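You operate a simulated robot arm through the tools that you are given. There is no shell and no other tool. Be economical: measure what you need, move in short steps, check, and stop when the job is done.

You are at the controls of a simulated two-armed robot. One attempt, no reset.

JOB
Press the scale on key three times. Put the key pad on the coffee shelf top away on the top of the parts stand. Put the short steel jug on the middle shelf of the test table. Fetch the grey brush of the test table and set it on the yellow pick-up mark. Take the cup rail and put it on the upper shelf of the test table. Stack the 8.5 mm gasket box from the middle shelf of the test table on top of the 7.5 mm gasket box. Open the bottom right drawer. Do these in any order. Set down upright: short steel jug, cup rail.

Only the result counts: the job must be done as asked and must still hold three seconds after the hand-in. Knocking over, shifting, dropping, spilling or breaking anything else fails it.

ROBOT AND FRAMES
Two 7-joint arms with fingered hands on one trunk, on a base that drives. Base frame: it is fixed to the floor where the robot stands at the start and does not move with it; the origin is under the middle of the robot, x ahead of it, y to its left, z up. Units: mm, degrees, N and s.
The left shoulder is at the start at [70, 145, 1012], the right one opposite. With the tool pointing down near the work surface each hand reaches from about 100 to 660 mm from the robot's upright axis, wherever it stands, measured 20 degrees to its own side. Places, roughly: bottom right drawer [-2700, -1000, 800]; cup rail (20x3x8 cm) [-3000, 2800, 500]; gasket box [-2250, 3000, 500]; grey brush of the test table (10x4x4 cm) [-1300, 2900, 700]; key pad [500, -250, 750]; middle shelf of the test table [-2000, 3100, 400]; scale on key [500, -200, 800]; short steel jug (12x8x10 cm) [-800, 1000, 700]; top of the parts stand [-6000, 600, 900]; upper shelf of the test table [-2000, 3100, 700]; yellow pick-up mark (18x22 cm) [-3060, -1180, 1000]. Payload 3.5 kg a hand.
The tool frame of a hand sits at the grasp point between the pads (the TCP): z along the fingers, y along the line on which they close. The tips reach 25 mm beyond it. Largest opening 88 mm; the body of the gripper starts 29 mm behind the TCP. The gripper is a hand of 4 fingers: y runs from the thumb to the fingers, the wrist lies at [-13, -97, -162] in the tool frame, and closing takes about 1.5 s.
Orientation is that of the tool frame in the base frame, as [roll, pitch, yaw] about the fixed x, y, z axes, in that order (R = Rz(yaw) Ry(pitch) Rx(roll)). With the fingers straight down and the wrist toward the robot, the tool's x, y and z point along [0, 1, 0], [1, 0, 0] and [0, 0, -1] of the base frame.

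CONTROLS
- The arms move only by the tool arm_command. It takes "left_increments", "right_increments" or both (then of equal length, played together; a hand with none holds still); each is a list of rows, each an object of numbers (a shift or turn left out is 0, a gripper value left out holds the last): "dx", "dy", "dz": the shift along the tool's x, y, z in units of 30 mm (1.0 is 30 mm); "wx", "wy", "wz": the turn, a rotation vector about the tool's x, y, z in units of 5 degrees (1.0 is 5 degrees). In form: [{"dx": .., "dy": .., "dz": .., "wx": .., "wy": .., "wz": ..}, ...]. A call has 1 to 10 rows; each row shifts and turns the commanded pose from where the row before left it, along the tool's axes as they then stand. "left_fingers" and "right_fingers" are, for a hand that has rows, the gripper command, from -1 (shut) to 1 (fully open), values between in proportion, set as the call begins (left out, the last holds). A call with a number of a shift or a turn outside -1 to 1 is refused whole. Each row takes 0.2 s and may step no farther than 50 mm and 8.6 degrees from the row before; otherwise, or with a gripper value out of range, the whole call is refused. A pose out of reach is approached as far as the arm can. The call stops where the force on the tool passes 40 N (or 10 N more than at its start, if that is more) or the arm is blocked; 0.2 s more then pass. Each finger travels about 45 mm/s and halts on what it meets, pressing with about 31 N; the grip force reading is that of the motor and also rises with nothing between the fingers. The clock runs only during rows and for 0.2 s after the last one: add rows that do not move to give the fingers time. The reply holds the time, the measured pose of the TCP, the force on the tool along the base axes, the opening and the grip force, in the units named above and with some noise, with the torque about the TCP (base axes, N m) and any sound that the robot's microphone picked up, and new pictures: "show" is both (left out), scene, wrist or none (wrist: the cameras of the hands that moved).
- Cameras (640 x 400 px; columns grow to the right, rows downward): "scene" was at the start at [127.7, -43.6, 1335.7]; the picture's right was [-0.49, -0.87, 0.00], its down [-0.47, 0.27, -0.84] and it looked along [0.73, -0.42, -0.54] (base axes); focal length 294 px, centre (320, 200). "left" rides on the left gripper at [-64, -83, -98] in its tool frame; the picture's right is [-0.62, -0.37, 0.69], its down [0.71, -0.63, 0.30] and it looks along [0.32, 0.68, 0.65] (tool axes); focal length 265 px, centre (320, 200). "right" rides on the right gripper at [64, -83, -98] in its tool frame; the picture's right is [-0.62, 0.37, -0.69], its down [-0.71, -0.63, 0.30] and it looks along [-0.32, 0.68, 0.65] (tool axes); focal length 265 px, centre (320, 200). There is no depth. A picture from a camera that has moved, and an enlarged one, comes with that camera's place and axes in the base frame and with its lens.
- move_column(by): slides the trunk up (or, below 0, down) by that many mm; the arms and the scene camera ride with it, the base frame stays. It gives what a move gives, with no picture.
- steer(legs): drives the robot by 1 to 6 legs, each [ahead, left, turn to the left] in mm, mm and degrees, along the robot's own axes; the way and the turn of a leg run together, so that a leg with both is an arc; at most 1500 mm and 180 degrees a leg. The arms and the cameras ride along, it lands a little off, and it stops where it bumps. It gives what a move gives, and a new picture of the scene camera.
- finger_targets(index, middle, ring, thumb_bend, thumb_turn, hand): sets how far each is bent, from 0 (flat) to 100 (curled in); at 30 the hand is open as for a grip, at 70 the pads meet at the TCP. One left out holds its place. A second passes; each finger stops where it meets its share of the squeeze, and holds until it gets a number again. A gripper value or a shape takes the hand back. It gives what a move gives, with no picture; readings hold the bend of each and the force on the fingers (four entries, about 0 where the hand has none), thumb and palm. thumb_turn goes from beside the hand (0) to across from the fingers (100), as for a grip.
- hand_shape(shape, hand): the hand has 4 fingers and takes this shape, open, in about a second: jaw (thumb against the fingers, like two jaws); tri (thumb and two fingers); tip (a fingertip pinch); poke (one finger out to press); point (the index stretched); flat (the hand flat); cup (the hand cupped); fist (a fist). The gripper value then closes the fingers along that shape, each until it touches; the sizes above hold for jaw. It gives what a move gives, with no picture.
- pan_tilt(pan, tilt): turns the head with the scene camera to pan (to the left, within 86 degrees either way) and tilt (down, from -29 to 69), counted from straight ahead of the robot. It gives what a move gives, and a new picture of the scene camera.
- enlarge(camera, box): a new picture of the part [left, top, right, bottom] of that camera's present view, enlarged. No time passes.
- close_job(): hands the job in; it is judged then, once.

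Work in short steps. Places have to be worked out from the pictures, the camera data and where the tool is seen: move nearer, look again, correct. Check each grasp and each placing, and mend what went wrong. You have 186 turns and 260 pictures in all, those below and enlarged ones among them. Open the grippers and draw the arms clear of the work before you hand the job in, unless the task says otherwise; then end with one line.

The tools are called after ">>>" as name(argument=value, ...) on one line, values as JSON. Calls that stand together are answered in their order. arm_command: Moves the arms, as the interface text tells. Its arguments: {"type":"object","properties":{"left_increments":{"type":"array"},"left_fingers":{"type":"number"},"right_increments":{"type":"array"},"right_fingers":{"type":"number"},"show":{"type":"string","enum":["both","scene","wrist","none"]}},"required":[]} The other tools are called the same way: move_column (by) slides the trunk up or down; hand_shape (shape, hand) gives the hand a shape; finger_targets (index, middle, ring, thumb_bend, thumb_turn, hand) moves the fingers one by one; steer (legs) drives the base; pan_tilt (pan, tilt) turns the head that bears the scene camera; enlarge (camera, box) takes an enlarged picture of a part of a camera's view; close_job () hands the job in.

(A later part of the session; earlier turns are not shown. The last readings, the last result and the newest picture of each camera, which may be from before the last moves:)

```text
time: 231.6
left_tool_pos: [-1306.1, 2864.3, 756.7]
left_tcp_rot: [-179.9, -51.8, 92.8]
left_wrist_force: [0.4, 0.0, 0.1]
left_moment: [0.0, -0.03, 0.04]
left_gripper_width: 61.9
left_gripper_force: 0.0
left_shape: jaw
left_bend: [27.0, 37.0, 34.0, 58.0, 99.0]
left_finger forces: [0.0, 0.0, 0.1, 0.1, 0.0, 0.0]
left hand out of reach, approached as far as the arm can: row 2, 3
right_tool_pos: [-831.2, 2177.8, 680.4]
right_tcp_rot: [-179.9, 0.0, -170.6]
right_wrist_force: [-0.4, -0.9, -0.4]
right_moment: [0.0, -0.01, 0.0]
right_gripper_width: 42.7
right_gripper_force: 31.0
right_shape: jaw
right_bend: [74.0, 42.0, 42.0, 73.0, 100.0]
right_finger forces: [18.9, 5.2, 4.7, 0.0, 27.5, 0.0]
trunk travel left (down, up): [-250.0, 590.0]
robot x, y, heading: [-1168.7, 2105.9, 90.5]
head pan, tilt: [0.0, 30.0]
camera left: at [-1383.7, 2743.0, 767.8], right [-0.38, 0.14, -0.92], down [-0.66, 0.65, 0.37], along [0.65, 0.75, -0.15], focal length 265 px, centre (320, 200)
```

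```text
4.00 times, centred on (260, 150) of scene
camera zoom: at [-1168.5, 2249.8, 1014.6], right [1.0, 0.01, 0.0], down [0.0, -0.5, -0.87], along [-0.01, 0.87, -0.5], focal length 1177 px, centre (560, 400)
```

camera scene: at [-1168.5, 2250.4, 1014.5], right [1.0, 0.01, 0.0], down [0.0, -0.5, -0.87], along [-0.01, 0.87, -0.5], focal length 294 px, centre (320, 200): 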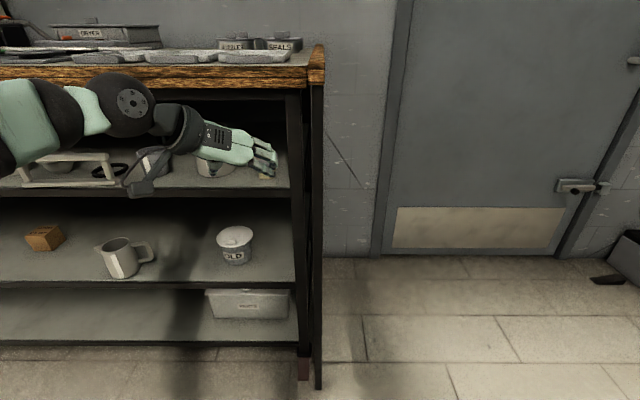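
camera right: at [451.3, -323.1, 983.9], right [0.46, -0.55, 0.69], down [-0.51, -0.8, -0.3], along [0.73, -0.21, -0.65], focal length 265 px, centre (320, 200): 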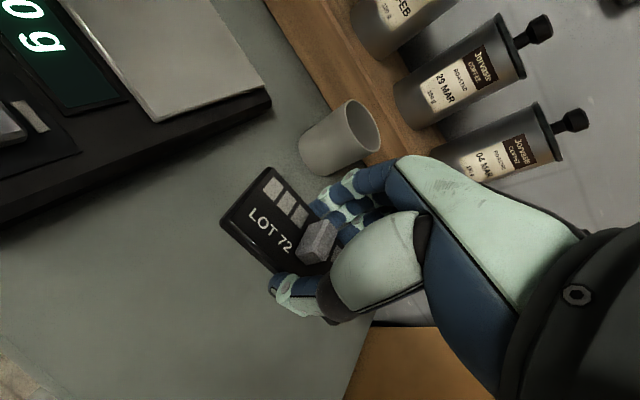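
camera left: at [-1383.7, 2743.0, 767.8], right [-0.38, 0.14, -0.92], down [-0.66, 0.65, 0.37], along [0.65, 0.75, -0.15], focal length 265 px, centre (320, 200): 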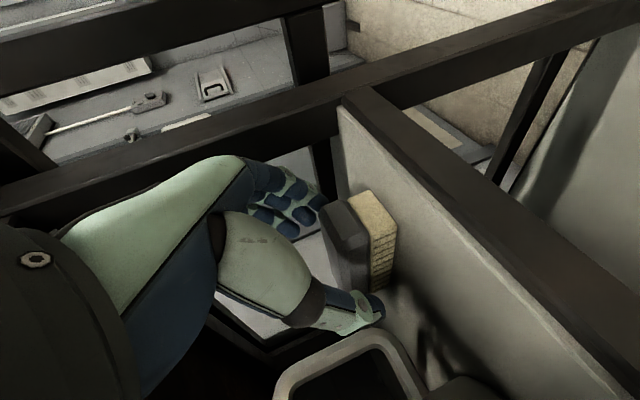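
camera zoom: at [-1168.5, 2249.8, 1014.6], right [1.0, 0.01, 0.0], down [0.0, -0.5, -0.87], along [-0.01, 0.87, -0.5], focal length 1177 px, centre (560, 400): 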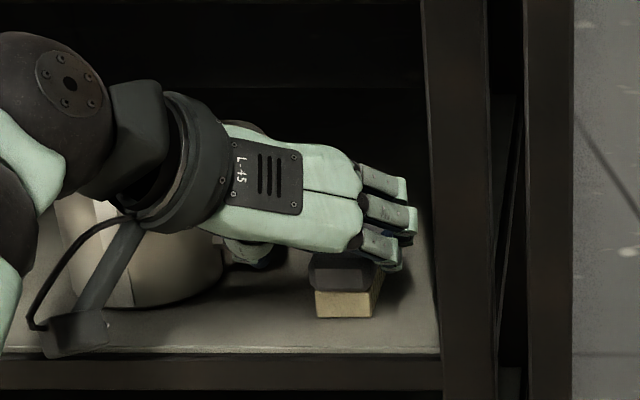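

The arm ran out of reach; I pull the hand back, drive 70 mm forward and re-approach.

>>> arm_command(left_increments=[{"dz": -0.9}, {"dz": -0.9}, {"dz": -0.9}, {"dx": -0.6, "dz": -0.75}, {"dx": -0.6, "dz": -0.75}], show="none")

>>> steer(legs=[[80, 0, 0]])

```text
time: 232.8
left_tool_pos: [-1301.3, 2741.5, 805.7]
left_tcp_rot: [-179.9, -52.0, 92.8]
left_wrist_force: [-0.2, 0.1, -0.3]
left_moment: [-0.04, 0.0, 0.02]
left_gripper_width: 62.1
left_gripper_force: 0.0
left_shape: jaw
left_bend: [27.0, 37.0, 34.0, 58.0, 99.0]
left_finger forces: [0.0, 0.1, 0.1, 0.1, 0.1, 0.1]
right_tool_pos: [-830.1, 2177.1, 680.7]
right_tcp_rot: [179.9, -0.1, -170.7]
right_wrist_force: [-0.7, 0.1, -0.4]
right_moment: [0.04, 0.03, 0.01]
right_gripper_width: 42.9
right_gripper_force: 31.1
right_shape: jaw
right_bend: [74.0, 42.0, 42.0, 73.0, 100.0]
right_finger forces: [18.9, 5.2, 4.7, 0.0, 27.6, 0.1]
trunk travel left (down, up): [-250.0, 590.0]
robot x, y, heading: [-1169.4, 2109.0, 90.5]
head pan, tilt: [0.0, 30.0]
```

```text
time: 233.8
left_tool_pos: [-1301.0, 2823.7, 804.4]
left_tcp_rot: [-180.0, -51.9, 92.9]
left_wrist_force: [-0.1, -0.1, -0.3]
left_moment: [0.03, 0.01, 0.04]
left_gripper_width: 62.1
left_gripper_force: 0.0
left_shape: jaw
left_bend: [27.0, 37.0, 34.0, 58.0, 99.0]
left_finger forces: [0.0, 0.0, 0.0, 0.1, 0.1, 0.0]
right_tool_pos: [-830.1, 2259.4, 679.4]
right_tcp_rot: [-179.9, 0.0, -170.6]
right_wrist_force: [0.3, 0.7, -0.9]
right_moment: [-0.03, -0.01, 0.03]
right_gripper_width: 43.1
right_gripper_force: 30.8
right_shape: jaw
right_bend: [74.0, 42.0, 42.0, 73.0, 100.0]
right_finger forces: [18.9, 5.1, 4.8, 0.1, 27.7, 0.0]
trunk travel left (down, up): [-250.0, 590.0]
robot x, y, heading: [-1167.8, 2187.9, 90.4]
head pan, tilt: [0.0, 30.0]
camera scene: at [-1169.0, 2330.9, 1014.5], right [1.0, 0.01, 0.0], down [0.0, -0.5, -0.87], along [-0.01, 0.87, -0.5], focal length 294 px, centre (320, 200)
```

scene: 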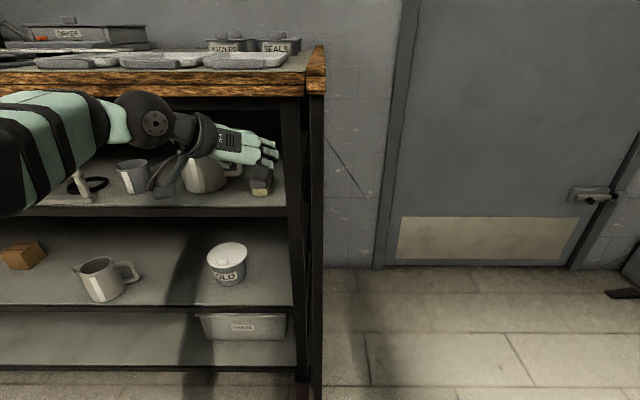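

Now the final approach to the brush again.

>>> arm_command(left_increments=[{"dx": -0.053, "dy": -0.05, "dz": 0.83}, {"dx": -0.053, "dy": -0.02, "dz": 0.83}, {"dx": -0.053, "dz": 0.83}, {}], show="wrist")

```text
time: 234.8
left_tool_pos: [-1306.2, 2878.9, 756.8]
left_tcp_rot: [180.0, -51.9, 92.9]
left_wrist_force: [0.7, -0.5, 0.8]
left_moment: [0.0, 0.03, -0.01]
left_gripper_width: 61.9
left_gripper_force: 0.0
left_shape: jaw
left_bend: [27.0, 37.0, 34.0, 58.0, 99.0]
left_finger forces: [0.0, 0.0, 0.0, 0.0, 0.1, 0.1]
right_tool_pos: [-831.5, 2258.6, 680.3]
right_tcp_rot: [-180.0, -0.1, -170.6]
right_wrist_force: [-0.1, -0.8, -0.9]
right_moment: [0.0, 0.03, 0.01]
right_gripper_width: 43.0
right_gripper_force: 31.2
right_shape: jaw
right_bend: [74.0, 42.0, 42.0, 73.0, 100.0]
right_finger forces: [18.9, 5.2, 4.6, 0.0, 27.6, 0.0]
trunk travel left (down, up): [-250.0, 590.0]
robot x, y, heading: [-1169.4, 2191.5, 90.0]
head pan, tilt: [0.0, 30.0]
camera left: at [-1382.4, 2757.9, 766.7], right [-0.38, 0.14, -0.92], down [-0.66, 0.65, 0.38], along [0.65, 0.75, -0.15], focal length 265 px, centre (320, 200)
```

left: 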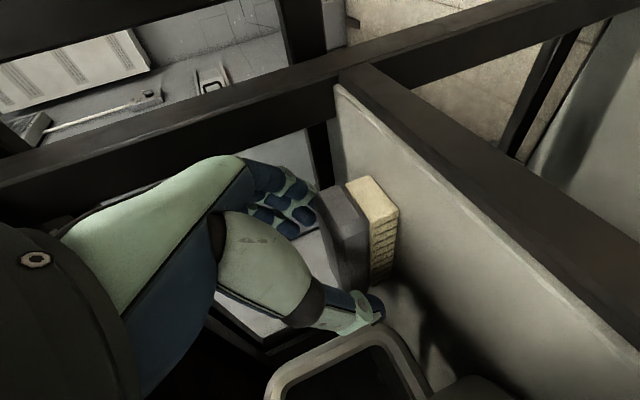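

Brush is between thumb and fingers; I go 8 mm further along the axis and close.

>>> arm_command(left_increments=[{"dz": 0.27}, {}], show="none")

>>> arm_command(left_increments=[{}, {}, {}, {}, {}, {}, {}], left_fingers=-1, show="wrist")

```text
time: 235.4
left_tool_pos: [-1306.7, 2884.5, 751.0]
left_tcp_rot: [179.9, -51.9, 93.0]
left_wrist_force: [0.7, -0.1, -0.4]
left_moment: [0.01, -0.03, -0.06]
left_gripper_width: 62.0
left_gripper_force: 0.1
left_shape: jaw
left_bend: [27.0, 37.0, 34.0, 58.0, 99.0]
left_finger forces: [0.0, 0.0, 0.0, 0.1, 0.0, 0.0]
right_tool_pos: [-830.2, 2258.6, 679.7]
right_tcp_rot: [-180.0, -0.1, -170.6]
right_wrist_force: [0.2, -0.6, -0.1]
right_moment: [-0.01, -0.01, -0.03]
right_gripper_width: 42.9
right_gripper_force: 30.9
right_shape: jaw
right_bend: [74.0, 42.0, 42.0, 73.0, 100.0]
right_finger forces: [18.9, 5.2, 4.6, 0.0, 27.7, 0.1]
trunk travel left (down, up): [-250.0, 590.0]
robot x, y, heading: [-1167.3, 2189.0, 90.1]
head pan, tilt: [0.0, 30.0]
```

```text
time: 237.0
left_tool_pos: [-1306.1, 2884.9, 751.2]
left_tcp_rot: [-179.8, -51.9, 92.8]
left_wrist_force: [-0.1, 1.0, -0.6]
left_moment: [-0.03, 0.0, 0.02]
left_gripper_width: 31.0
left_gripper_force: 31.0
left_shape: jaw
left_bend: [74.0, 50.0, 56.0, 74.0, 100.0]
left_finger forces: [17.7, 9.1, 0.0, 0.0, 26.9, 0.0]
right_tool_pos: [-830.8, 2257.9, 680.3]
right_tcp_rot: [-180.0, 0.0, -170.5]
right_wrist_force: [-0.4, 0.1, -1.4]
right_moment: [0.02, -0.02, 0.04]
right_gripper_width: 43.0
right_gripper_force: 30.9
right_shape: jaw
right_bend: [74.0, 42.0, 42.0, 73.0, 100.0]
right_finger forces: [18.8, 5.2, 4.6, 0.0, 27.5, 0.0]
trunk travel left (down, up): [-250.0, 590.0]
robot x, y, heading: [-1167.4, 2193.8, 90.5]
head pan, tilt: [0.0, 30.0]
camera left: at [-1382.9, 2764.0, 761.4], right [-0.38, 0.14, -0.92], down [-0.66, 0.65, 0.37], along [0.65, 0.75, -0.15], focal length 265 px, centre (320, 200)
```

left: 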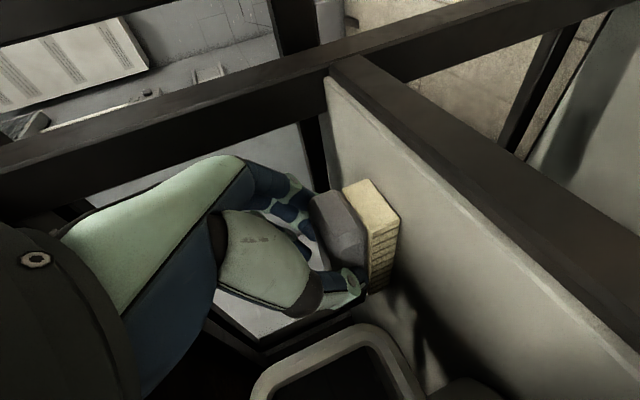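

Gripped (thumb 27 N, fingers 27 N). I lift 20 mm and withdraw straight toward me.

>>> arm_command(left_increments=[{"dx": 0.27, "dz": -0.2}, {"dx": 0.27, "dz": -0.2}, {}], show="wrist")

>>> arm_command(left_increments=[{"dx": -0.55, "dz": -0.71}, {"dx": -0.55, "dz": -0.71}, {"dx": -0.55, "dz": -0.71}, {"dx": -0.55, "dz": -0.71}, {"dx": -0.55, "dz": -0.71}])

```text
time: 237.8
left_tool_pos: [-1306.4, 2886.7, 771.2]
left_tcp_rot: [180.0, -52.0, 92.8]
left_wrist_force: [0.3, 0.2, -0.9]
left_moment: [0.01, -0.02, 0.0]
left_gripper_width: 31.4
left_gripper_force: 30.9
left_shape: jaw
left_bend: [74.0, 50.0, 56.0, 74.0, 100.0]
left_finger forces: [17.7, 9.1, 0.0, 0.0, 26.8, 0.0]
right_tool_pos: [-831.7, 2258.3, 681.6]
right_tcp_rot: [-179.9, 0.0, -170.7]
right_wrist_force: [-0.5, 0.2, -0.5]
right_moment: [-0.02, 0.02, 0.02]
right_gripper_width: 42.8
right_gripper_force: 31.1
right_shape: jaw
right_bend: [74.0, 42.0, 42.0, 73.0, 100.0]
right_finger forces: [19.0, 5.2, 4.6, 0.0, 27.6, 0.1]
trunk travel left (down, up): [-250.0, 590.0]
robot x, y, heading: [-1165.5, 2186.4, 90.4]
head pan, tilt: [0.0, 30.0]
camera left: at [-1382.6, 2764.9, 781.1], right [-0.38, 0.14, -0.92], down [-0.66, 0.65, 0.37], along [0.65, 0.75, -0.15], focal length 265 px, centre (320, 200)
```

left: 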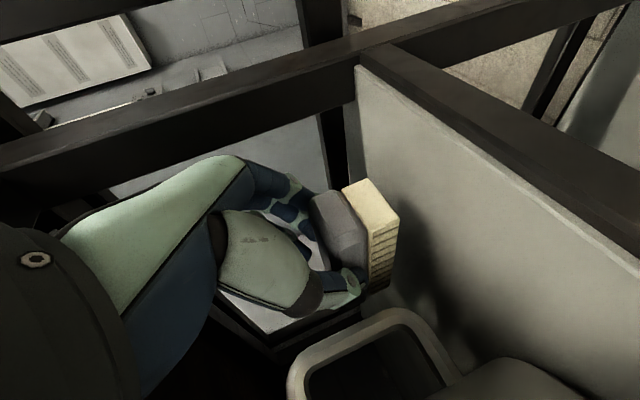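

```text
time: 239.0
left_tool_pos: [-1300.0, 2751.3, 771.4]
left_tcp_rot: [180.0, -52.0, 92.9]
left_wrist_force: [-1.3, 0.1, -1.2]
left_moment: [-0.05, 0.01, 0.01]
left_gripper_width: 31.1
left_gripper_force: 31.2
left_shape: jaw
left_bend: [74.0, 50.0, 56.0, 74.0, 100.0]
left_finger forces: [17.7, 9.1, 0.0, 0.1, 26.7, 0.0]
right_tool_pos: [-831.0, 2258.4, 680.0]
right_tcp_rot: [179.9, 0.0, -170.6]
right_wrist_force: [-0.2, 0.3, 0.4]
right_moment: [-0.03, 0.02, 0.02]
right_gripper_width: 42.8
right_gripper_force: 31.2
right_shape: jaw
right_bend: [74.0, 42.0, 42.0, 73.0, 100.0]
right_finger forces: [18.9, 5.2, 4.6, 0.0, 27.6, 0.1]
trunk travel left (down, up): [-250.0, 590.0]
robot x, y, heading: [-1170.4, 2187.0, 90.3]
head pan, tilt: [0.0, 30.0]
camera scene: at [-1168.9, 2329.6, 1014.7], right [1.0, 0.01, 0.0], down [0.0, -0.5, -0.87], along [-0.01, 0.87, -0.5], focal length 294 px, centre (320, 200)
camera left: at [-1376.2, 2629.8, 782.4], right [-0.38, 0.14, -0.91], down [-0.66, 0.65, 0.38], along [0.65, 0.75, -0.15], focal length 265 px, centre (320, 200)
```

scene: 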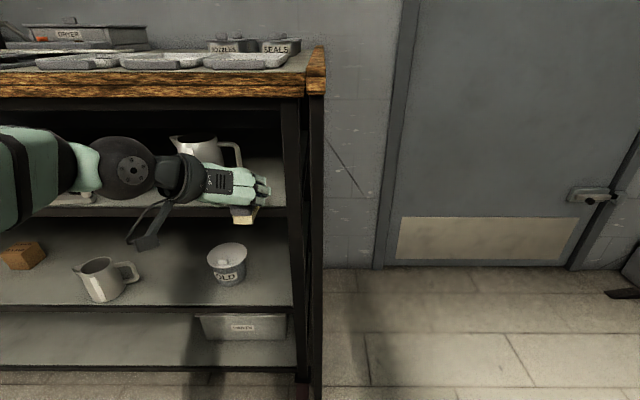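
left: 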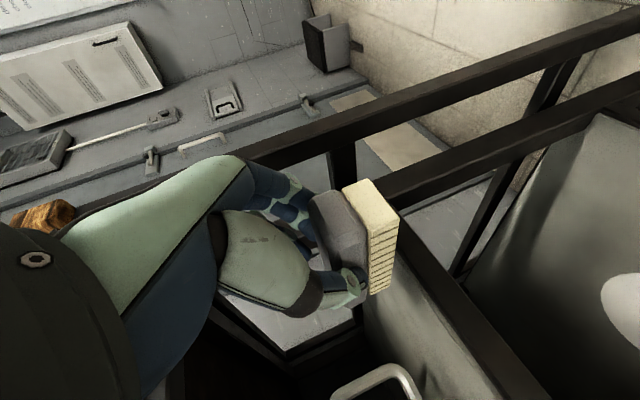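

The brush is out. I pull the left hand in, back off, turn to face -x and check the gap between bench and table towards -y.

>>> arm_command(left_increments=[{"dx": -0.55, "dz": -0.71}, {"dx": -0.55, "dz": -0.71}, {"dx": -0.55, "dz": -0.71}, {"dx": -0.55, "dz": -0.71}, {"dx": -0.55, "dz": -0.71}, {"dx": -0.55, "dz": -0.71}], show="none")

>>> steer(legs=[[-230, 0, 0], [0, 0, 90], [330, 0, 0]])

>>> pan_tilt(pan=75, tilt=25)

```text
time: 240.4
left_tool_pos: [-1318.3, 2636.3, 750.3]
left_tcp_rot: [178.7, -52.0, 93.9]
left_wrist_force: [0.8, 0.2, -1.0]
left_moment: [-0.04, 0.01, 0.01]
left_gripper_width: 31.2
left_gripper_force: 31.3
left_shape: jaw
left_bend: [74.0, 50.0, 56.0, 74.0, 100.0]
left_finger forces: [17.7, 9.1, 0.0, 0.0, 26.9, 0.0]
left hand out of reach, approached as far as the arm can: row 4, 5, 6
right_tool_pos: [-830.9, 2258.2, 678.8]
right_tcp_rot: [180.0, 0.0, -170.5]
right_wrist_force: [0.1, 0.4, -0.3]
right_moment: [0.03, 0.0, -0.03]
right_gripper_width: 42.7
right_gripper_force: 31.1
right_shape: jaw
right_bend: [74.0, 42.0, 42.0, 73.0, 100.0]
right_finger forces: [18.9, 5.2, 4.7, 0.0, 27.6, 0.0]
trunk travel left (down, up): [-250.0, 590.0]
robot x, y, heading: [-1168.8, 2190.8, 90.5]
head pan, tilt: [0.0, 30.0]
```

```text
time: 247.7
left_tool_pos: [-1953.2, 1832.0, 750.9]
left_tcp_rot: [179.0, -51.8, -178.5]
left_wrist_force: [0.9, -0.8, 0.0]
left_moment: [0.0, -0.04, -0.02]
left_gripper_width: 31.3
left_gripper_force: 31.1
left_shape: jaw
left_bend: [74.0, 50.0, 56.0, 74.0, 100.0]
left_finger forces: [17.7, 9.1, 0.0, 0.1, 26.9, 0.1]
right_tool_pos: [-1559.1, 2306.8, 680.4]
right_tcp_rot: [-180.0, 0.0, -82.7]
right_wrist_force: [-0.5, -0.1, -1.1]
right_moment: [-0.01, -0.01, 0.0]
right_gripper_width: 43.1
right_gripper_force: 30.7
right_shape: jaw
right_bend: [74.0, 42.0, 42.0, 73.0, 100.0]
right_finger forces: [18.9, 5.2, 4.4, 0.0, 27.6, 0.0]
trunk travel left (down, up): [-250.0, 590.0]
robot x, y, heading: [-1496.9, 1965.2, 178.2]
head pan, tilt: [0.0, 30.0]
camera scene: at [-1641.7, 1972.2, 1014.5], right [0.03, 1.0, 0.0], down [0.5, -0.01, -0.87], along [-0.87, 0.03, -0.5], focal length 294 px, centre (320, 200)
```

scene: 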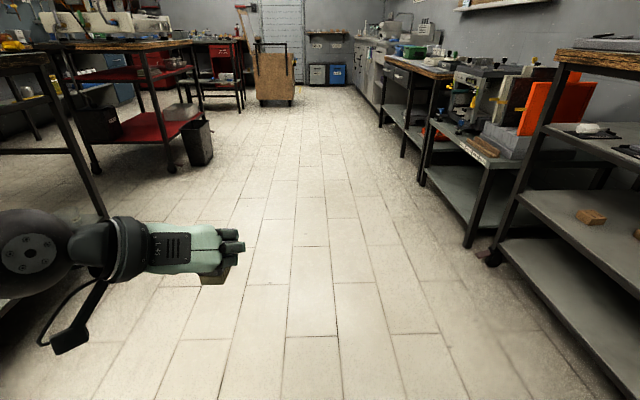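

```text
time: 249.2
left_tool_pos: [-1953.3, 1832.4, 749.4]
left_tcp_rot: [178.7, -51.9, -178.1]
left_wrist_force: [0.4, -0.3, -1.5]
left_moment: [0.0, -0.05, -0.01]
left_gripper_width: 31.1
left_gripper_force: 30.8
left_shape: jaw
left_bend: [74.0, 50.0, 56.0, 74.0, 100.0]
left_finger forces: [17.7, 9.1, 0.0, 0.0, 26.8, 0.0]
right_tool_pos: [-1558.2, 2307.3, 680.8]
right_tcp_rot: [180.0, 0.0, -82.7]
right_wrist_force: [0.6, -0.2, -0.4]
right_moment: [0.0, 0.02, 0.01]
right_gripper_width: 42.9
right_gripper_force: 31.0
right_shape: jaw
right_bend: [74.0, 42.0, 42.0, 73.0, 100.0]
right_finger forces: [18.9, 5.1, 4.6, 0.1, 27.6, 0.0]
trunk travel left (down, up): [-250.0, 590.0]
robot x, y, heading: [-1498.7, 1967.2, 178.4]
head pan, tilt: [75.0, 25.0]
camera scene: at [-1577.4, 1881.3, 1022.6], right [-0.96, 0.29, 0.0], down [0.12, 0.4, -0.91], along [-0.26, -0.87, -0.42], focal length 294 px, centre (320, 200)
```

scene: 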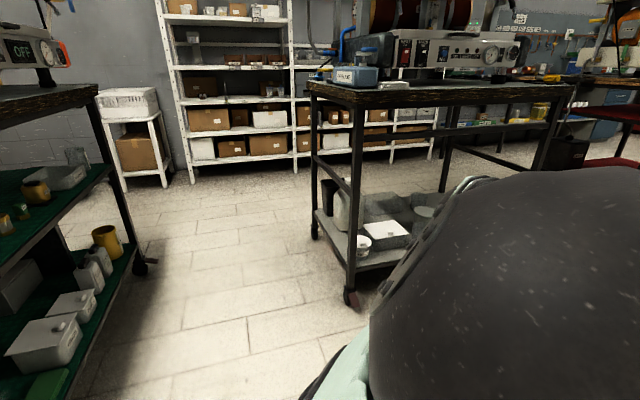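

The gap is about 950 mm wide; with the hand held out it's tight. I swing the left hand to point down and pull it in, so the robot is compact.

>>> arm_command(left_increments=[{"wy": -1}, {"wy": -1}, {"wy": -1}, {"wy": -1}, {"wy": -1}, {"wy": -1}, {"wy": -1}, {"wy": -1}, {"wy": -1}, {"wy": -1}], show="none")

>>> arm_command(left_increments=[{"dx": -0.9}, {"dx": -0.9}, {"dx": -0.9}, {"dx": -0.9}, {"dx": -0.9}, {"dx": -0.9}], show="none")

```text
time: 251.4
left_tool_pos: [-1952.8, 1832.5, 748.7]
left_tcp_rot: [179.3, -1.8, -179.2]
left_wrist_force: [-0.6, 0.0, -0.8]
left_moment: [-0.02, 0.02, -0.01]
left_gripper_width: 31.2
left_gripper_force: 31.1
left_shape: jaw
left_bend: [74.0, 50.0, 56.0, 74.0, 100.0]
left_finger forces: [17.6, 9.0, 0.0, 0.0, 26.9, 0.0]
right_tool_pos: [-1558.2, 2305.8, 680.4]
right_tcp_rot: [180.0, 0.0, -82.7]
right_wrist_force: [0.0, 0.5, -0.8]
right_moment: [-0.03, -0.01, 0.01]
right_gripper_width: 43.1
right_gripper_force: 30.8
right_shape: jaw
right_bend: [74.0, 42.0, 42.0, 73.0, 100.0]
right_finger forces: [18.9, 5.2, 4.5, 0.1, 27.6, 0.0]
trunk travel left (down, up): [-250.0, 590.0]
robot x, y, heading: [-1502.1, 1966.6, 178.4]
head pan, tilt: [75.0, 25.0]
```

```text
time: 252.8
left_tool_pos: [-1854.5, 1828.4, 703.5]
left_tcp_rot: [179.3, -1.9, -179.2]
left_wrist_force: [0.0, -0.9, -1.6]
left_moment: [-0.03, 0.0, 0.0]
left_gripper_width: 31.1
left_gripper_force: 30.6
left_shape: jaw
left_bend: [74.0, 50.0, 56.0, 74.0, 100.0]
left_finger forces: [17.6, 9.1, 0.0, 0.0, 26.8, 0.0]
left hand out of reach, approached as far as the arm can: row 3, 4, 5, 6
right_tool_pos: [-1557.6, 2306.4, 680.5]
right_tcp_rot: [180.0, 0.0, -82.7]
right_wrist_force: [0.7, -0.8, -0.6]
right_moment: [-0.01, -0.03, 0.01]
right_gripper_width: 42.9
right_gripper_force: 30.9
right_shape: jaw
right_bend: [74.0, 42.0, 42.0, 73.0, 100.0]
right_finger forces: [18.9, 5.1, 4.5, 0.1, 27.6, 0.0]
trunk travel left (down, up): [-250.0, 590.0]
robot x, y, heading: [-1499.6, 1967.6, 178.0]
head pan, tilt: [75.0, 25.0]
```

Compact now (355 mm ahead). I straighten the heading and slide through the gap towards -y.

>>> steer(legs=[[0, 0, 2], [0, 1200, 0], [0, 900, 0]])

>>> pan_tilt(pan=60, tilt=20)

```text
time: 263.6
left_tool_pos: [-1848.9, -293.8, 705.2]
left_tcp_rot: [179.3, -2.0, -177.5]
left_wrist_force: [-0.6, -0.6, -1.0]
left_moment: [-0.02, 0.01, -0.01]
left_gripper_width: 31.2
left_gripper_force: 31.4
left_shape: jaw
left_bend: [74.0, 50.0, 56.0, 74.0, 100.0]
left_finger forces: [17.7, 9.1, 0.1, 0.0, 26.8, 0.1]
right_tool_pos: [-1565.8, 192.4, 680.0]
right_tcp_rot: [180.0, -0.1, -81.0]
right_wrist_force: [-0.6, 0.5, 0.0]
right_moment: [0.0, 0.03, -0.02]
right_gripper_width: 43.2
right_gripper_force: 31.2
right_shape: jaw
right_bend: [74.0, 42.0, 42.0, 73.0, 100.0]
right_finger forces: [18.9, 5.0, 4.6, 0.0, 27.6, 0.0]
trunk travel left (down, up): [-250.0, 590.0]
robot x, y, heading: [-1500.1, -146.9, -180.0]
head pan, tilt: [75.0, 25.0]
camera scene: at [-1572.8, -234.2, 1022.6], right [-0.97, 0.26, 0.0], down [0.11, 0.41, -0.91], along [-0.23, -0.88, -0.42], focal length 294 px, centre (320, 200)
```

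scene: 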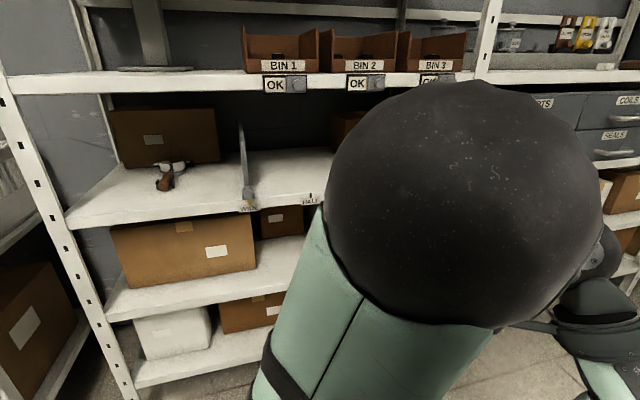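

```text
time: 264.4
left_tool_pos: [-1848.6, -295.0, 702.8]
left_tcp_rot: [179.3, -1.9, -177.5]
left_wrist_force: [-0.3, -0.2, 0.0]
left_moment: [-0.01, -0.04, -0.03]
left_gripper_width: 31.3
left_gripper_force: 31.1
left_shape: jaw
left_bend: [74.0, 50.0, 56.0, 74.0, 100.0]
left_finger forces: [17.7, 9.1, 0.0, 0.0, 26.9, 0.0]
right_tool_pos: [-1567.4, 191.0, 680.0]
right_tcp_rot: [180.0, 0.0, -81.1]
right_wrist_force: [0.2, -0.1, -1.5]
right_moment: [-0.01, -0.03, 0.02]
right_gripper_width: 43.0
right_gripper_force: 31.1
right_shape: jaw
right_bend: [74.0, 42.0, 42.0, 73.0, 100.0]
right_finger forces: [19.0, 5.1, 4.5, 0.1, 27.6, 0.0]
trunk travel left (down, up): [-250.0, 590.0]
robot x, y, heading: [-1499.8, -145.8, -180.0]
head pan, tilt: [60.0, 20.0]
camera scene: at [-1595.5, -225.7, 1030.7], right [-0.87, 0.5, 0.0], down [0.17, 0.3, -0.94], along [-0.47, -0.81, -0.34], focal length 294 px, centre (320, 200)
```

scene: 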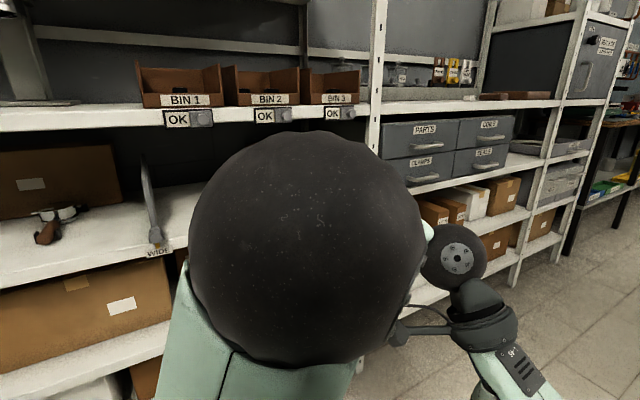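

The racks are on the south side (front y≈-870) with a 2×2 drawer unit: PARTS, COILS / CLAMPS, SEALS. I turn to face -y here and slide right toward it.

>>> steer(legs=[[0, 0, 90], [0, -1150, 0]])

>>> pan_tilt(pan=-15, tilt=15)

```text
time: 274.0
left_tool_pos: [-2468.9, -511.3, 705.0]
left_tcp_rot: [179.3, -1.8, -86.3]
left_wrist_force: [-0.2, -0.3, -1.0]
left_moment: [0.0, 0.0, -0.04]
left_gripper_width: 31.0
left_gripper_force: 31.1
left_shape: jaw
left_bend: [74.0, 50.0, 56.0, 74.0, 100.0]
left_finger forces: [17.7, 9.1, 0.1, 0.0, 26.8, 0.0]
right_tool_pos: [-2962.2, -238.1, 680.5]
right_tcp_rot: [179.9, 0.0, 10.2]
right_wrist_force: [0.3, 0.3, -0.2]
right_moment: [0.02, -0.02, 0.02]
right_gripper_width: 42.9
right_gripper_force: 31.2
right_shape: jaw
right_bend: [74.0, 42.0, 42.0, 73.0, 100.0]
right_finger forces: [19.0, 5.1, 4.4, 0.0, 27.7, 0.0]
trunk travel left (down, up): [-250.0, 590.0]
robot x, y, heading: [-2629.1, -167.5, -89.0]
head pan, tilt: [60.0, 20.0]
camera scene: at [-2543.7, -257.9, 1030.7], right [-0.48, -0.88, 0.0], down [-0.3, 0.17, -0.94], along [0.82, -0.45, -0.34], focal length 294 px, centre (320, 200)
```

scene: 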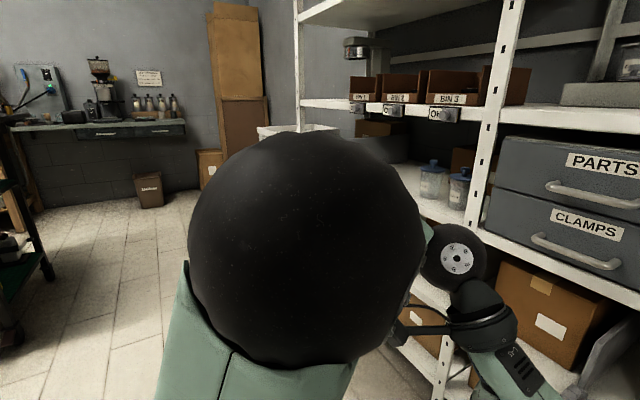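

```text
time: 275.5
left_tool_pos: [-2468.5, -509.9, 705.1]
left_tcp_rot: [179.3, -2.0, -86.4]
left_wrist_force: [0.4, 0.4, -0.7]
left_moment: [0.0, -0.04, -0.02]
left_gripper_width: 31.0
left_gripper_force: 30.8
left_shape: jaw
left_bend: [74.0, 50.0, 56.0, 74.0, 100.0]
left_finger forces: [17.7, 9.1, 0.0, 0.0, 26.8, 0.0]
right_tool_pos: [-2962.0, -236.8, 679.2]
right_tcp_rot: [-180.0, 0.1, 10.2]
right_wrist_force: [0.0, 0.4, -0.8]
right_moment: [-0.03, 0.02, -0.01]
right_gripper_width: 42.9
right_gripper_force: 30.9
right_shape: jaw
right_bend: [74.0, 42.0, 42.0, 73.0, 100.0]
right_finger forces: [18.8, 5.1, 4.4, 0.1, 27.7, 0.0]
trunk travel left (down, up): [-250.0, 590.0]
robot x, y, heading: [-2626.6, -164.9, -88.7]
head pan, tilt: [-15.0, 15.0]
camera scene: at [-2647.4, -303.7, 1038.8], right [-0.97, 0.24, 0.0], down [0.06, 0.25, -0.97], along [-0.23, -0.94, -0.26], focal length 294 px, centre (320, 200)
```

scene: 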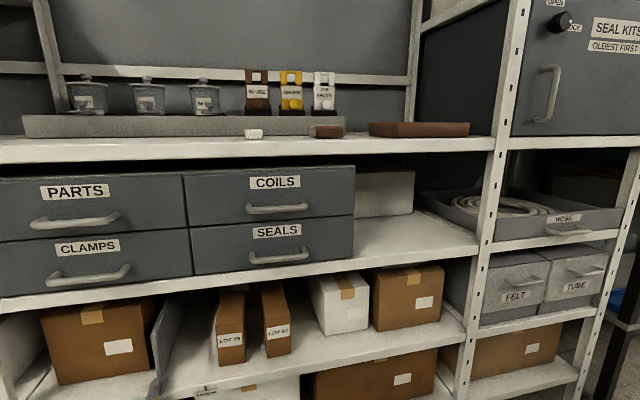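

The shelf at about z 1000 is seen edge-on; I raise the trunk 250 to see the yellow mark.

>>> move_column(by=250)

>>> pan_tilt(pan=-15, tilt=25)

```text
time: 278.1
left_tool_pos: [-2469.5, -509.9, 954.5]
left_tcp_rot: [179.3, -1.9, -86.4]
left_wrist_force: [1.1, 0.7, -1.2]
left_moment: [0.0, -0.01, 0.01]
left_gripper_width: 31.1
left_gripper_force: 31.3
left_shape: jaw
left_bend: [74.0, 50.0, 56.0, 74.0, 100.0]
left_finger forces: [17.7, 9.0, 0.0, 0.1, 26.8, 0.0]
right_tool_pos: [-2961.4, -238.9, 929.9]
right_tcp_rot: [179.9, 0.1, 10.1]
right_wrist_force: [0.5, 0.5, 0.1]
right_moment: [0.0, 0.02, 0.0]
right_gripper_width: 43.0
right_gripper_force: 31.2
right_shape: jaw
right_bend: [74.0, 42.0, 42.0, 73.0, 100.0]
right_finger forces: [18.8, 5.1, 4.4, 0.0, 27.5, 0.0]
trunk travel left (down, up): [-500.0, 340.0]
robot x, y, heading: [-2624.0, -164.4, -88.9]
head pan, tilt: [-15.0, 15.0]
```

```text
time: 278.8
left_tool_pos: [-2468.8, -509.1, 954.5]
left_tcp_rot: [179.3, -1.9, -86.4]
left_wrist_force: [0.0, -0.3, -0.8]
left_moment: [-0.04, -0.01, -0.01]
left_gripper_width: 31.2
left_gripper_force: 30.5
left_shape: jaw
left_bend: [74.0, 50.0, 56.0, 74.0, 100.0]
left_finger forces: [17.7, 9.1, 0.0, 0.0, 26.8, 0.0]
right_tool_pos: [-2962.6, -238.4, 929.4]
right_tcp_rot: [-180.0, 0.1, 10.2]
right_wrist_force: [1.1, 0.2, 0.1]
right_moment: [0.01, 0.01, 0.01]
right_gripper_width: 42.8
right_gripper_force: 31.0
right_shape: jaw
right_bend: [74.0, 42.0, 42.0, 73.0, 100.0]
right_finger forces: [18.9, 5.1, 4.3, 0.0, 27.6, 0.0]
trunk travel left (down, up): [-500.0, 340.0]
robot x, y, heading: [-2628.7, -162.1, -88.8]
head pan, tilt: [-15.0, 25.0]
camera scene: at [-2647.2, -302.5, 1272.6], right [-0.97, 0.24, 0.0], down [0.1, 0.41, -0.91], along [-0.22, -0.88, -0.42], focal length 294 px, centre (320, 200)
```

scene: 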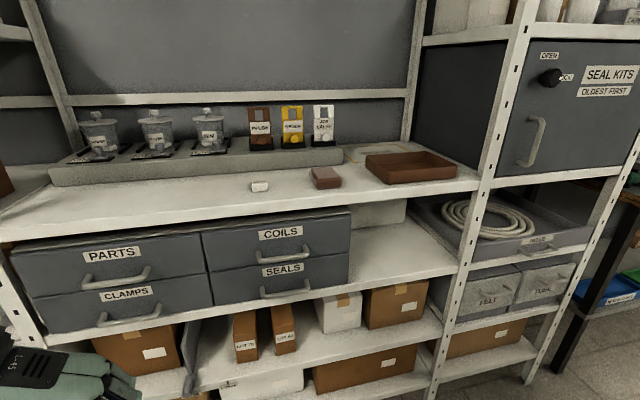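

>>> enlarge(camera="scene", box=[230, 120, 480, 220])

```text
2.56 times, centred on (355, 170) of scene
camera zoom: at [-2647.2, -302.5, 1272.6], right [-0.97, 0.24, 0.0], down [0.1, 0.41, -0.91], along [-0.22, -0.88, -0.42], focal length 753 px, centre (230, 277)
```

zoom: 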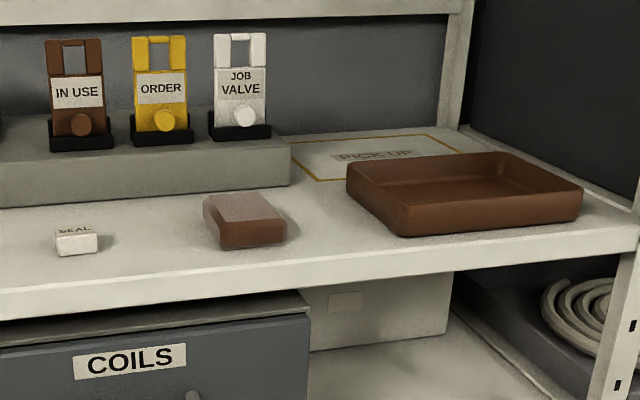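

The yellow PICK UP outline spans about x -2965…-3188, y -1109…-1277 on the shelf (z≈1000), behind the brown tray. I restore the hand's tilt so the brush is level, raise the trunk and drive in front of the mark.

>>> arm_command(left_increments=[{"wy": 1}, {"wy": 1}, {"wy": 1}, {"wy": 1}, {"wy": 1}, {"wy": 1}, {"wy": 1}, {"wy": 1}, {"wy": 1}, {"wy": 1}], show="none")

>>> move_column(by=100)

>>> steer(legs=[[0, -545, -1], [200, 0, 0]])

>>> pan_tilt(pan=5, tilt=28)

```text
time: 281.0
left_tool_pos: [-2448.8, -557.7, 938.5]
left_tcp_rot: [179.0, -51.8, -85.6]
left_wrist_force: [1.0, -0.4, 0.0]
left_moment: [-0.04, 0.02, 0.0]
left_gripper_width: 31.0
left_gripper_force: 31.1
left_shape: jaw
left_bend: [74.0, 50.0, 56.0, 74.0, 100.0]
left_finger forces: [17.8, 9.0, 0.1, 0.0, 26.8, 0.1]
left hand out of reach, approached as far as the arm can: row 1, 2, 3, 4, 5, 6, 8, 9, 10
right_tool_pos: [-2962.1, -239.4, 930.6]
right_tcp_rot: [-179.9, -0.1, 10.1]
right_wrist_force: [-0.6, 0.3, -0.5]
right_moment: [0.03, 0.0, 0.0]
right_gripper_width: 43.2
right_gripper_force: 31.1
right_shape: jaw
right_bend: [74.0, 42.0, 42.0, 73.0, 100.0]
right_finger forces: [18.9, 5.0, 4.4, 0.0, 27.7, 0.1]
trunk travel left (down, up): [-500.0, 340.0]
robot x, y, heading: [-2627.2, -165.9, -88.7]
head pan, tilt: [-15.0, 25.0]
```

```text
time: 282.3
left_tool_pos: [-2448.9, -558.8, 1037.8]
left_tcp_rot: [178.9, -51.8, -85.4]
left_wrist_force: [0.4, 0.8, -0.8]
left_moment: [0.02, 0.01, 0.0]
left_gripper_width: 31.4
left_gripper_force: 30.6
left_shape: jaw
left_bend: [74.0, 50.0, 56.0, 74.0, 100.0]
left_finger forces: [17.8, 9.1, 0.0, 0.0, 26.8, 0.1]
right_tool_pos: [-2962.5, -236.3, 1029.4]
right_tcp_rot: [180.0, 0.0, 10.2]
right_wrist_force: [0.1, 0.2, -0.8]
right_moment: [0.04, -0.01, -0.01]
right_gripper_width: 42.9
right_gripper_force: 30.6
right_shape: jaw
right_bend: [74.0, 42.0, 42.0, 73.0, 100.0]
right_finger forces: [18.8, 5.1, 4.4, 0.0, 27.5, 0.0]
trunk travel left (down, up): [-600.0, 240.0]
robot x, y, heading: [-2626.5, -159.9, -89.0]
head pan, tilt: [-15.0, 25.0]
```

```text
time: 286.7
left_tool_pos: [-2998.0, -769.0, 1039.2]
left_tcp_rot: [179.0, -51.7, -86.6]
left_wrist_force: [0.5, 0.5, -0.2]
left_moment: [-0.01, -0.01, 0.01]
left_gripper_width: 31.1
left_gripper_force: 30.8
left_shape: jaw
left_bend: [74.0, 50.0, 56.0, 74.0, 100.0]
left_finger forces: [17.8, 9.0, 0.1, 0.1, 26.8, 0.0]
right_tool_pos: [-3505.3, -438.2, 1029.8]
right_tcp_rot: [180.0, 0.0, 9.1]
right_wrist_force: [-0.1, 0.2, -0.7]
right_moment: [0.03, -0.01, 0.02]
right_gripper_width: 43.0
right_gripper_force: 31.1
right_shape: jaw
right_bend: [74.0, 42.0, 42.0, 73.0, 100.0]
right_finger forces: [19.0, 5.1, 4.4, 0.1, 27.7, 0.0]
trunk travel left (down, up): [-600.0, 240.0]
robot x, y, heading: [-3165.4, -368.3, -90.0]
head pan, tilt: [-15.0, 25.0]
camera scene: at [-3191.3, -508.4, 1372.6], right [-0.97, 0.26, 0.0], down [0.11, 0.41, -0.91], along [-0.23, -0.88, -0.42], focal length 294 px, centre (320, 200)
```

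scene: 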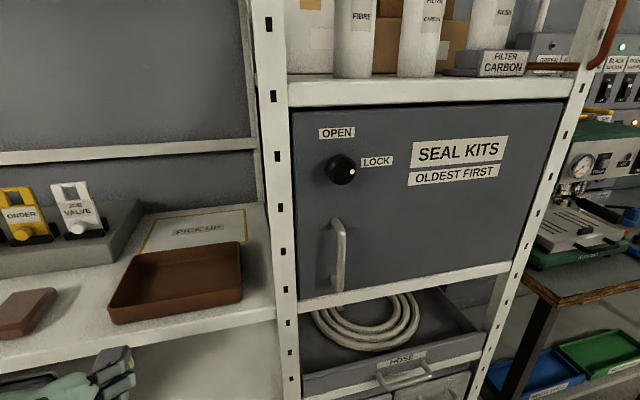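

```text
time: 287.5
left_tool_pos: [-2997.3, -767.7, 1037.2]
left_tcp_rot: [179.0, -51.7, -86.6]
left_wrist_force: [0.2, 0.7, -0.2]
left_moment: [0.03, 0.02, -0.01]
left_gripper_width: 31.3
left_gripper_force: 31.0
left_shape: jaw
left_bend: [74.0, 50.0, 56.0, 74.0, 100.0]
left_finger forces: [17.8, 9.0, 0.0, 0.0, 26.8, 0.0]
right_tool_pos: [-3505.3, -438.7, 1029.6]
right_tcp_rot: [179.9, 0.0, 9.2]
right_wrist_force: [-0.2, 0.2, -0.4]
right_moment: [-0.01, -0.05, -0.01]
right_gripper_width: 42.7
right_gripper_force: 31.2
right_shape: jaw
right_bend: [74.0, 42.0, 42.0, 73.0, 100.0]
right_finger forces: [18.9, 5.1, 4.4, 0.1, 27.8, 0.0]
trunk travel left (down, up): [-600.0, 240.0]
robot x, y, heading: [-3166.5, -371.1, -89.8]
head pan, tilt: [5.0, 28.0]
camera scene: at [-3159.5, -510.2, 1367.8], right [-1.0, -0.09, 0.0], down [-0.04, 0.47, -0.88], along [0.08, -0.88, -0.47], focal length 294 px, centre (320, 200)
```

scene: 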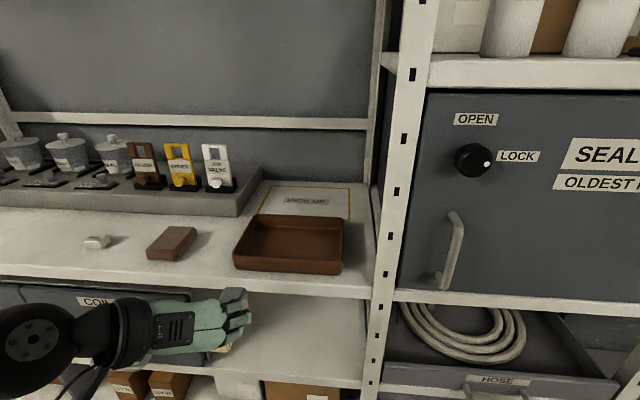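

Mark centre ≈[-3064,-1178], free behind the tray. I raise the brush 75 mm, drive 130 mm forward, then reach over.

>>> arm_command(left_increments=[{"dx": 0.65, "dz": -0.52}, {"dx": 0.65, "dz": -0.52}, {"dx": 0.65, "dz": -0.52}], show="none")

>>> steer(legs=[[130, 0, 0]])

```text
time: 288.3
left_tool_pos: [-2988.8, -800.1, 1085.8]
left_tcp_rot: [178.8, -51.7, -86.5]
left_wrist_force: [0.1, -0.6, -0.3]
left_moment: [0.0, -0.01, 0.02]
left_gripper_width: 31.0
left_gripper_force: 31.1
left_shape: jaw
left_bend: [74.0, 50.0, 56.0, 74.0, 100.0]
left_finger forces: [17.8, 9.0, 0.0, 0.0, 26.8, 0.1]
left hand out of reach, approached as far as the arm can: row 1, 2, 3
right_tool_pos: [-3504.3, -438.4, 1030.6]
right_tcp_rot: [179.9, 0.0, 9.2]
right_wrist_force: [-0.7, -0.9, -0.8]
right_moment: [-0.03, -0.01, 0.01]
right_gripper_width: 43.0
right_gripper_force: 31.4
right_shape: jaw
right_bend: [74.0, 42.0, 42.0, 73.0, 100.0]
right_finger forces: [19.0, 5.1, 4.4, 0.1, 27.8, 0.0]
trunk travel left (down, up): [-600.0, 240.0]
robot x, y, heading: [-3167.4, -371.8, -89.9]
head pan, tilt: [5.0, 28.0]
```

```text
time: 289.6
left_tool_pos: [-2987.5, -927.6, 1084.9]
left_tcp_rot: [178.7, -51.7, -86.4]
left_wrist_force: [-0.4, -0.1, -0.9]
left_moment: [0.04, -0.01, 0.01]
left_gripper_width: 31.0
left_gripper_force: 30.9
left_shape: jaw
left_bend: [74.0, 50.0, 56.0, 74.0, 100.0]
left_finger forces: [17.8, 9.0, 0.1, 0.0, 26.9, 0.0]
right_tool_pos: [-3504.0, -565.9, 1029.8]
right_tcp_rot: [180.0, 0.0, 9.2]
right_wrist_force: [-0.6, 0.4, -0.3]
right_moment: [0.01, 0.0, -0.03]
right_gripper_width: 43.2
right_gripper_force: 30.9
right_shape: jaw
right_bend: [74.0, 42.0, 42.0, 73.0, 100.0]
right_finger forces: [18.9, 5.2, 4.3, 0.0, 27.6, 0.1]
trunk travel left (down, up): [-600.0, 240.0]
robot x, y, heading: [-3163.1, -497.5, -89.9]
head pan, tilt: [5.0, 28.0]
camera scene: at [-3159.0, -637.1, 1367.9], right [-1.0, -0.09, 0.0], down [-0.04, 0.47, -0.88], along [0.08, -0.88, -0.47], focal length 294 px, centre (320, 200)
```

scene: 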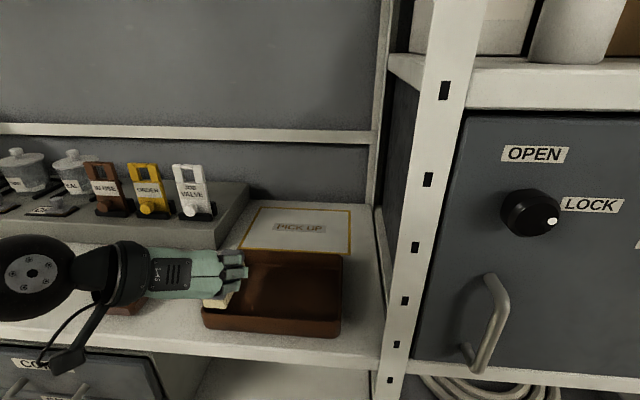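

The whole mark is visible (centre ≈[-3060,-1182]). I reach forward over the tray to above the mark.

>>> arm_command(left_increments=[{"dx": 0.85, "dy": 0.457, "dz": 0.897}, {"dx": 0.85, "dy": 0.457, "dz": 0.897}, {"dx": 0.85, "dy": 0.457, "dz": 0.897}, {"dx": 0.85, "dy": 0.457, "dz": 0.897}, {"dx": 0.85, "dy": 0.457, "dz": 0.897}, {"dx": 0.85, "dy": 0.457, "dz": 0.897}])

```text
time: 291.0
left_tool_pos: [-3057.9, -1156.2, 1106.9]
left_tcp_rot: [178.6, -51.6, -86.2]
left_wrist_force: [0.6, -0.8, -0.4]
left_moment: [0.04, -0.01, -0.04]
left_gripper_width: 31.3
left_gripper_force: 31.1
left_shape: jaw
left_bend: [74.0, 50.0, 56.0, 74.0, 100.0]
left_finger forces: [17.8, 9.1, 0.0, 0.1, 26.8, 0.0]
right_tool_pos: [-3503.6, -568.2, 1030.3]
right_tcp_rot: [-179.9, 0.0, 9.2]
right_wrist_force: [0.2, -0.5, -0.3]
right_moment: [0.04, 0.0, -0.01]
right_gripper_width: 43.1
right_gripper_force: 31.2
right_shape: jaw
right_bend: [74.0, 42.0, 42.0, 73.0, 100.0]
right_finger forces: [19.0, 5.1, 4.4, 0.0, 27.7, 0.1]
trunk travel left (down, up): [-600.0, 240.0]
robot x, y, heading: [-3167.0, -495.7, -89.9]
head pan, tilt: [5.0, 28.0]
camera scene: at [-3158.8, -640.6, 1367.5], right [-1.0, -0.09, 0.0], down [-0.04, 0.47, -0.88], along [0.08, -0.88, -0.47], focal length 294 px, centre (320, 200)
camera left: at [-2979.0, -1034.9, 1116.1], right [0.36, -0.14, -0.92], down [0.67, -0.65, 0.36], along [-0.65, -0.75, -0.14], focal length 265 px, centre (320, 200)
```

scene: 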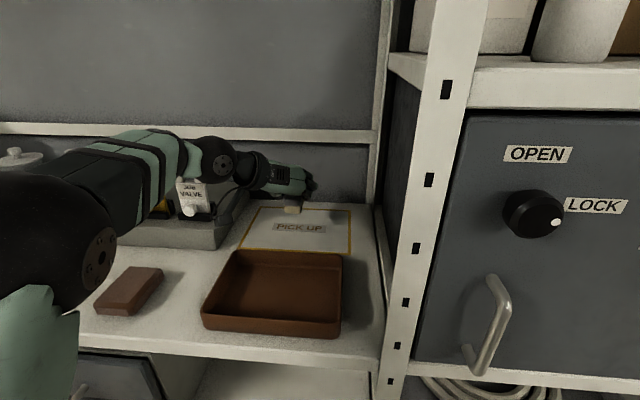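
left: 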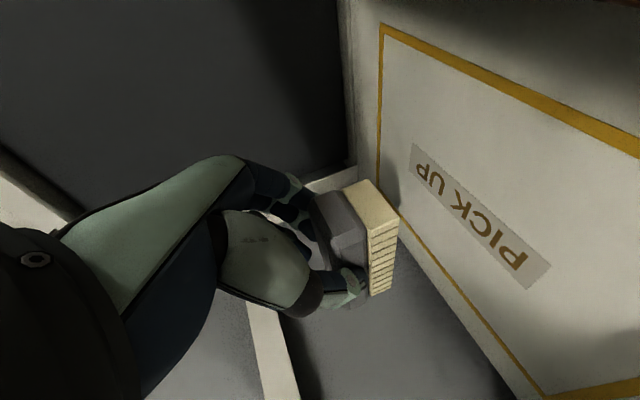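

The predicted landing point projects inside the outline. I lower 55 mm.

>>> arm_command(left_increments=[{"dx": -0.48, "dz": 0.38}, {"dx": -0.48, "dz": 0.38}, {"dx": -0.48, "dz": 0.38}, {}], show="wrist")

```text
time: 292.0
left_tool_pos: [-3059.0, -1154.0, 1051.1]
left_tcp_rot: [178.8, -51.9, -86.4]
left_wrist_force: [0.7, -1.0, -1.2]
left_moment: [0.03, -0.03, 0.0]
left_gripper_width: 31.2
left_gripper_force: 30.7
left_shape: jaw
left_bend: [74.0, 50.0, 56.0, 74.0, 100.0]
left_finger forces: [17.8, 9.0, 0.1, 0.0, 26.8, 0.0]
right_tool_pos: [-3504.7, -566.9, 1030.6]
right_tcp_rot: [-179.9, 0.0, 9.2]
right_wrist_force: [0.3, -0.2, -0.1]
right_moment: [0.01, 0.01, -0.03]
right_gripper_width: 43.1
right_gripper_force: 30.5
right_shape: jaw
right_bend: [74.0, 42.0, 42.0, 73.0, 100.0]
right_finger forces: [18.9, 5.1, 4.4, 0.0, 27.6, 0.0]
trunk travel left (down, up): [-600.0, 240.0]
robot x, y, heading: [-3165.4, -496.3, -89.8]
head pan, tilt: [5.0, 28.0]
camera left: at [-2980.3, -1032.8, 1061.5], right [0.36, -0.14, -0.92], down [0.67, -0.65, 0.37], along [-0.65, -0.75, -0.14], focal length 265 px, centre (320, 200)
```

left: 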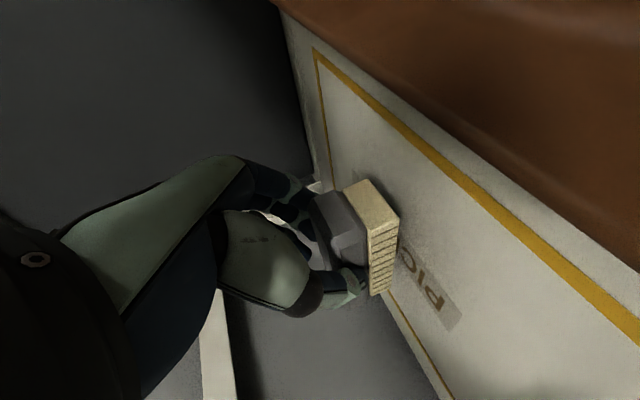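

>>> arm_command(left_increments=[{"dx": -0.157, "dz": 0.124}, {}], show="none")

>>> arm_command(left_increments=[{"dx": -0.13, "dz": 0.103}, {}], show="wrist")

```text
time: 292.6
left_tool_pos: [-3059.5, -1153.5, 1044.0]
left_tcp_rot: [178.6, -51.9, -86.4]
left_wrist_force: [0.5, 0.8, -0.2]
left_moment: [0.0, 0.03, 0.01]
left_gripper_width: 31.0
left_gripper_force: 31.2
left_shape: jaw
left_bend: [74.0, 50.0, 56.0, 74.0, 100.0]
left_finger forces: [17.6, 9.0, 0.1, 0.0, 26.8, 0.0]
right_tool_pos: [-3505.0, -565.5, 1029.0]
right_tcp_rot: [179.8, 0.0, 9.2]
right_wrist_force: [-0.4, 0.4, -0.7]
right_moment: [0.0, -0.03, 0.03]
right_gripper_width: 43.0
right_gripper_force: 30.9
right_shape: jaw
right_bend: [74.0, 42.0, 42.0, 73.0, 100.0]
right_finger forces: [19.0, 5.1, 4.3, 0.0, 27.8, 0.0]
trunk travel left (down, up): [-600.0, 240.0]
robot x, y, heading: [-3169.1, -496.2, -89.8]
head pan, tilt: [5.0, 28.0]
```

```text
time: 293.2
left_tool_pos: [-3060.5, -1153.2, 1041.4]
left_tcp_rot: [178.8, -51.8, -86.4]
left_wrist_force: [-0.5, 0.0, -0.1]
left_moment: [-0.01, 0.05, 0.02]
left_gripper_width: 31.1
left_gripper_force: 30.7
left_shape: jaw
left_bend: [74.0, 50.0, 56.0, 74.0, 100.0]
left_finger forces: [17.7, 9.1, 0.0, 0.1, 26.7, 0.1]
right_tool_pos: [-3504.7, -566.1, 1029.6]
right_tcp_rot: [179.9, 0.0, 9.2]
right_wrist_force: [-0.2, 0.7, -0.9]
right_moment: [0.03, -0.01, 0.01]
right_gripper_width: 42.8
right_gripper_force: 30.5
right_shape: jaw
right_bend: [74.0, 42.0, 42.0, 73.0, 100.0]
right_finger forces: [19.0, 5.2, 4.4, 0.0, 27.7, 0.0]
trunk travel left (down, up): [-600.0, 240.0]
robot x, y, heading: [-3166.5, -498.4, -89.7]
head pan, tilt: [5.0, 28.0]
camera left: at [-2981.4, -1032.2, 1051.1], right [0.36, -0.14, -0.92], down [0.66, -0.65, 0.37], along [-0.65, -0.74, -0.14], focal length 265 px, centre (320, 200)
```

left: 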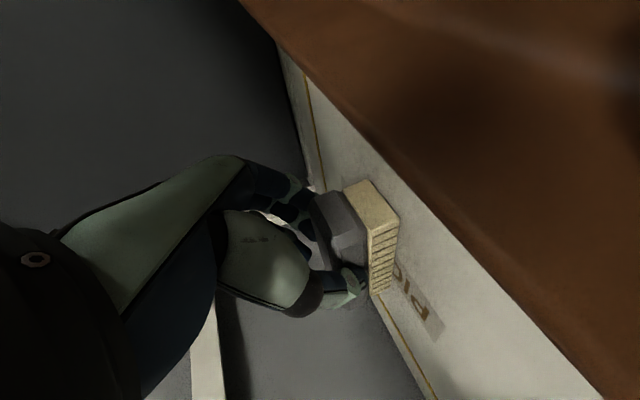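

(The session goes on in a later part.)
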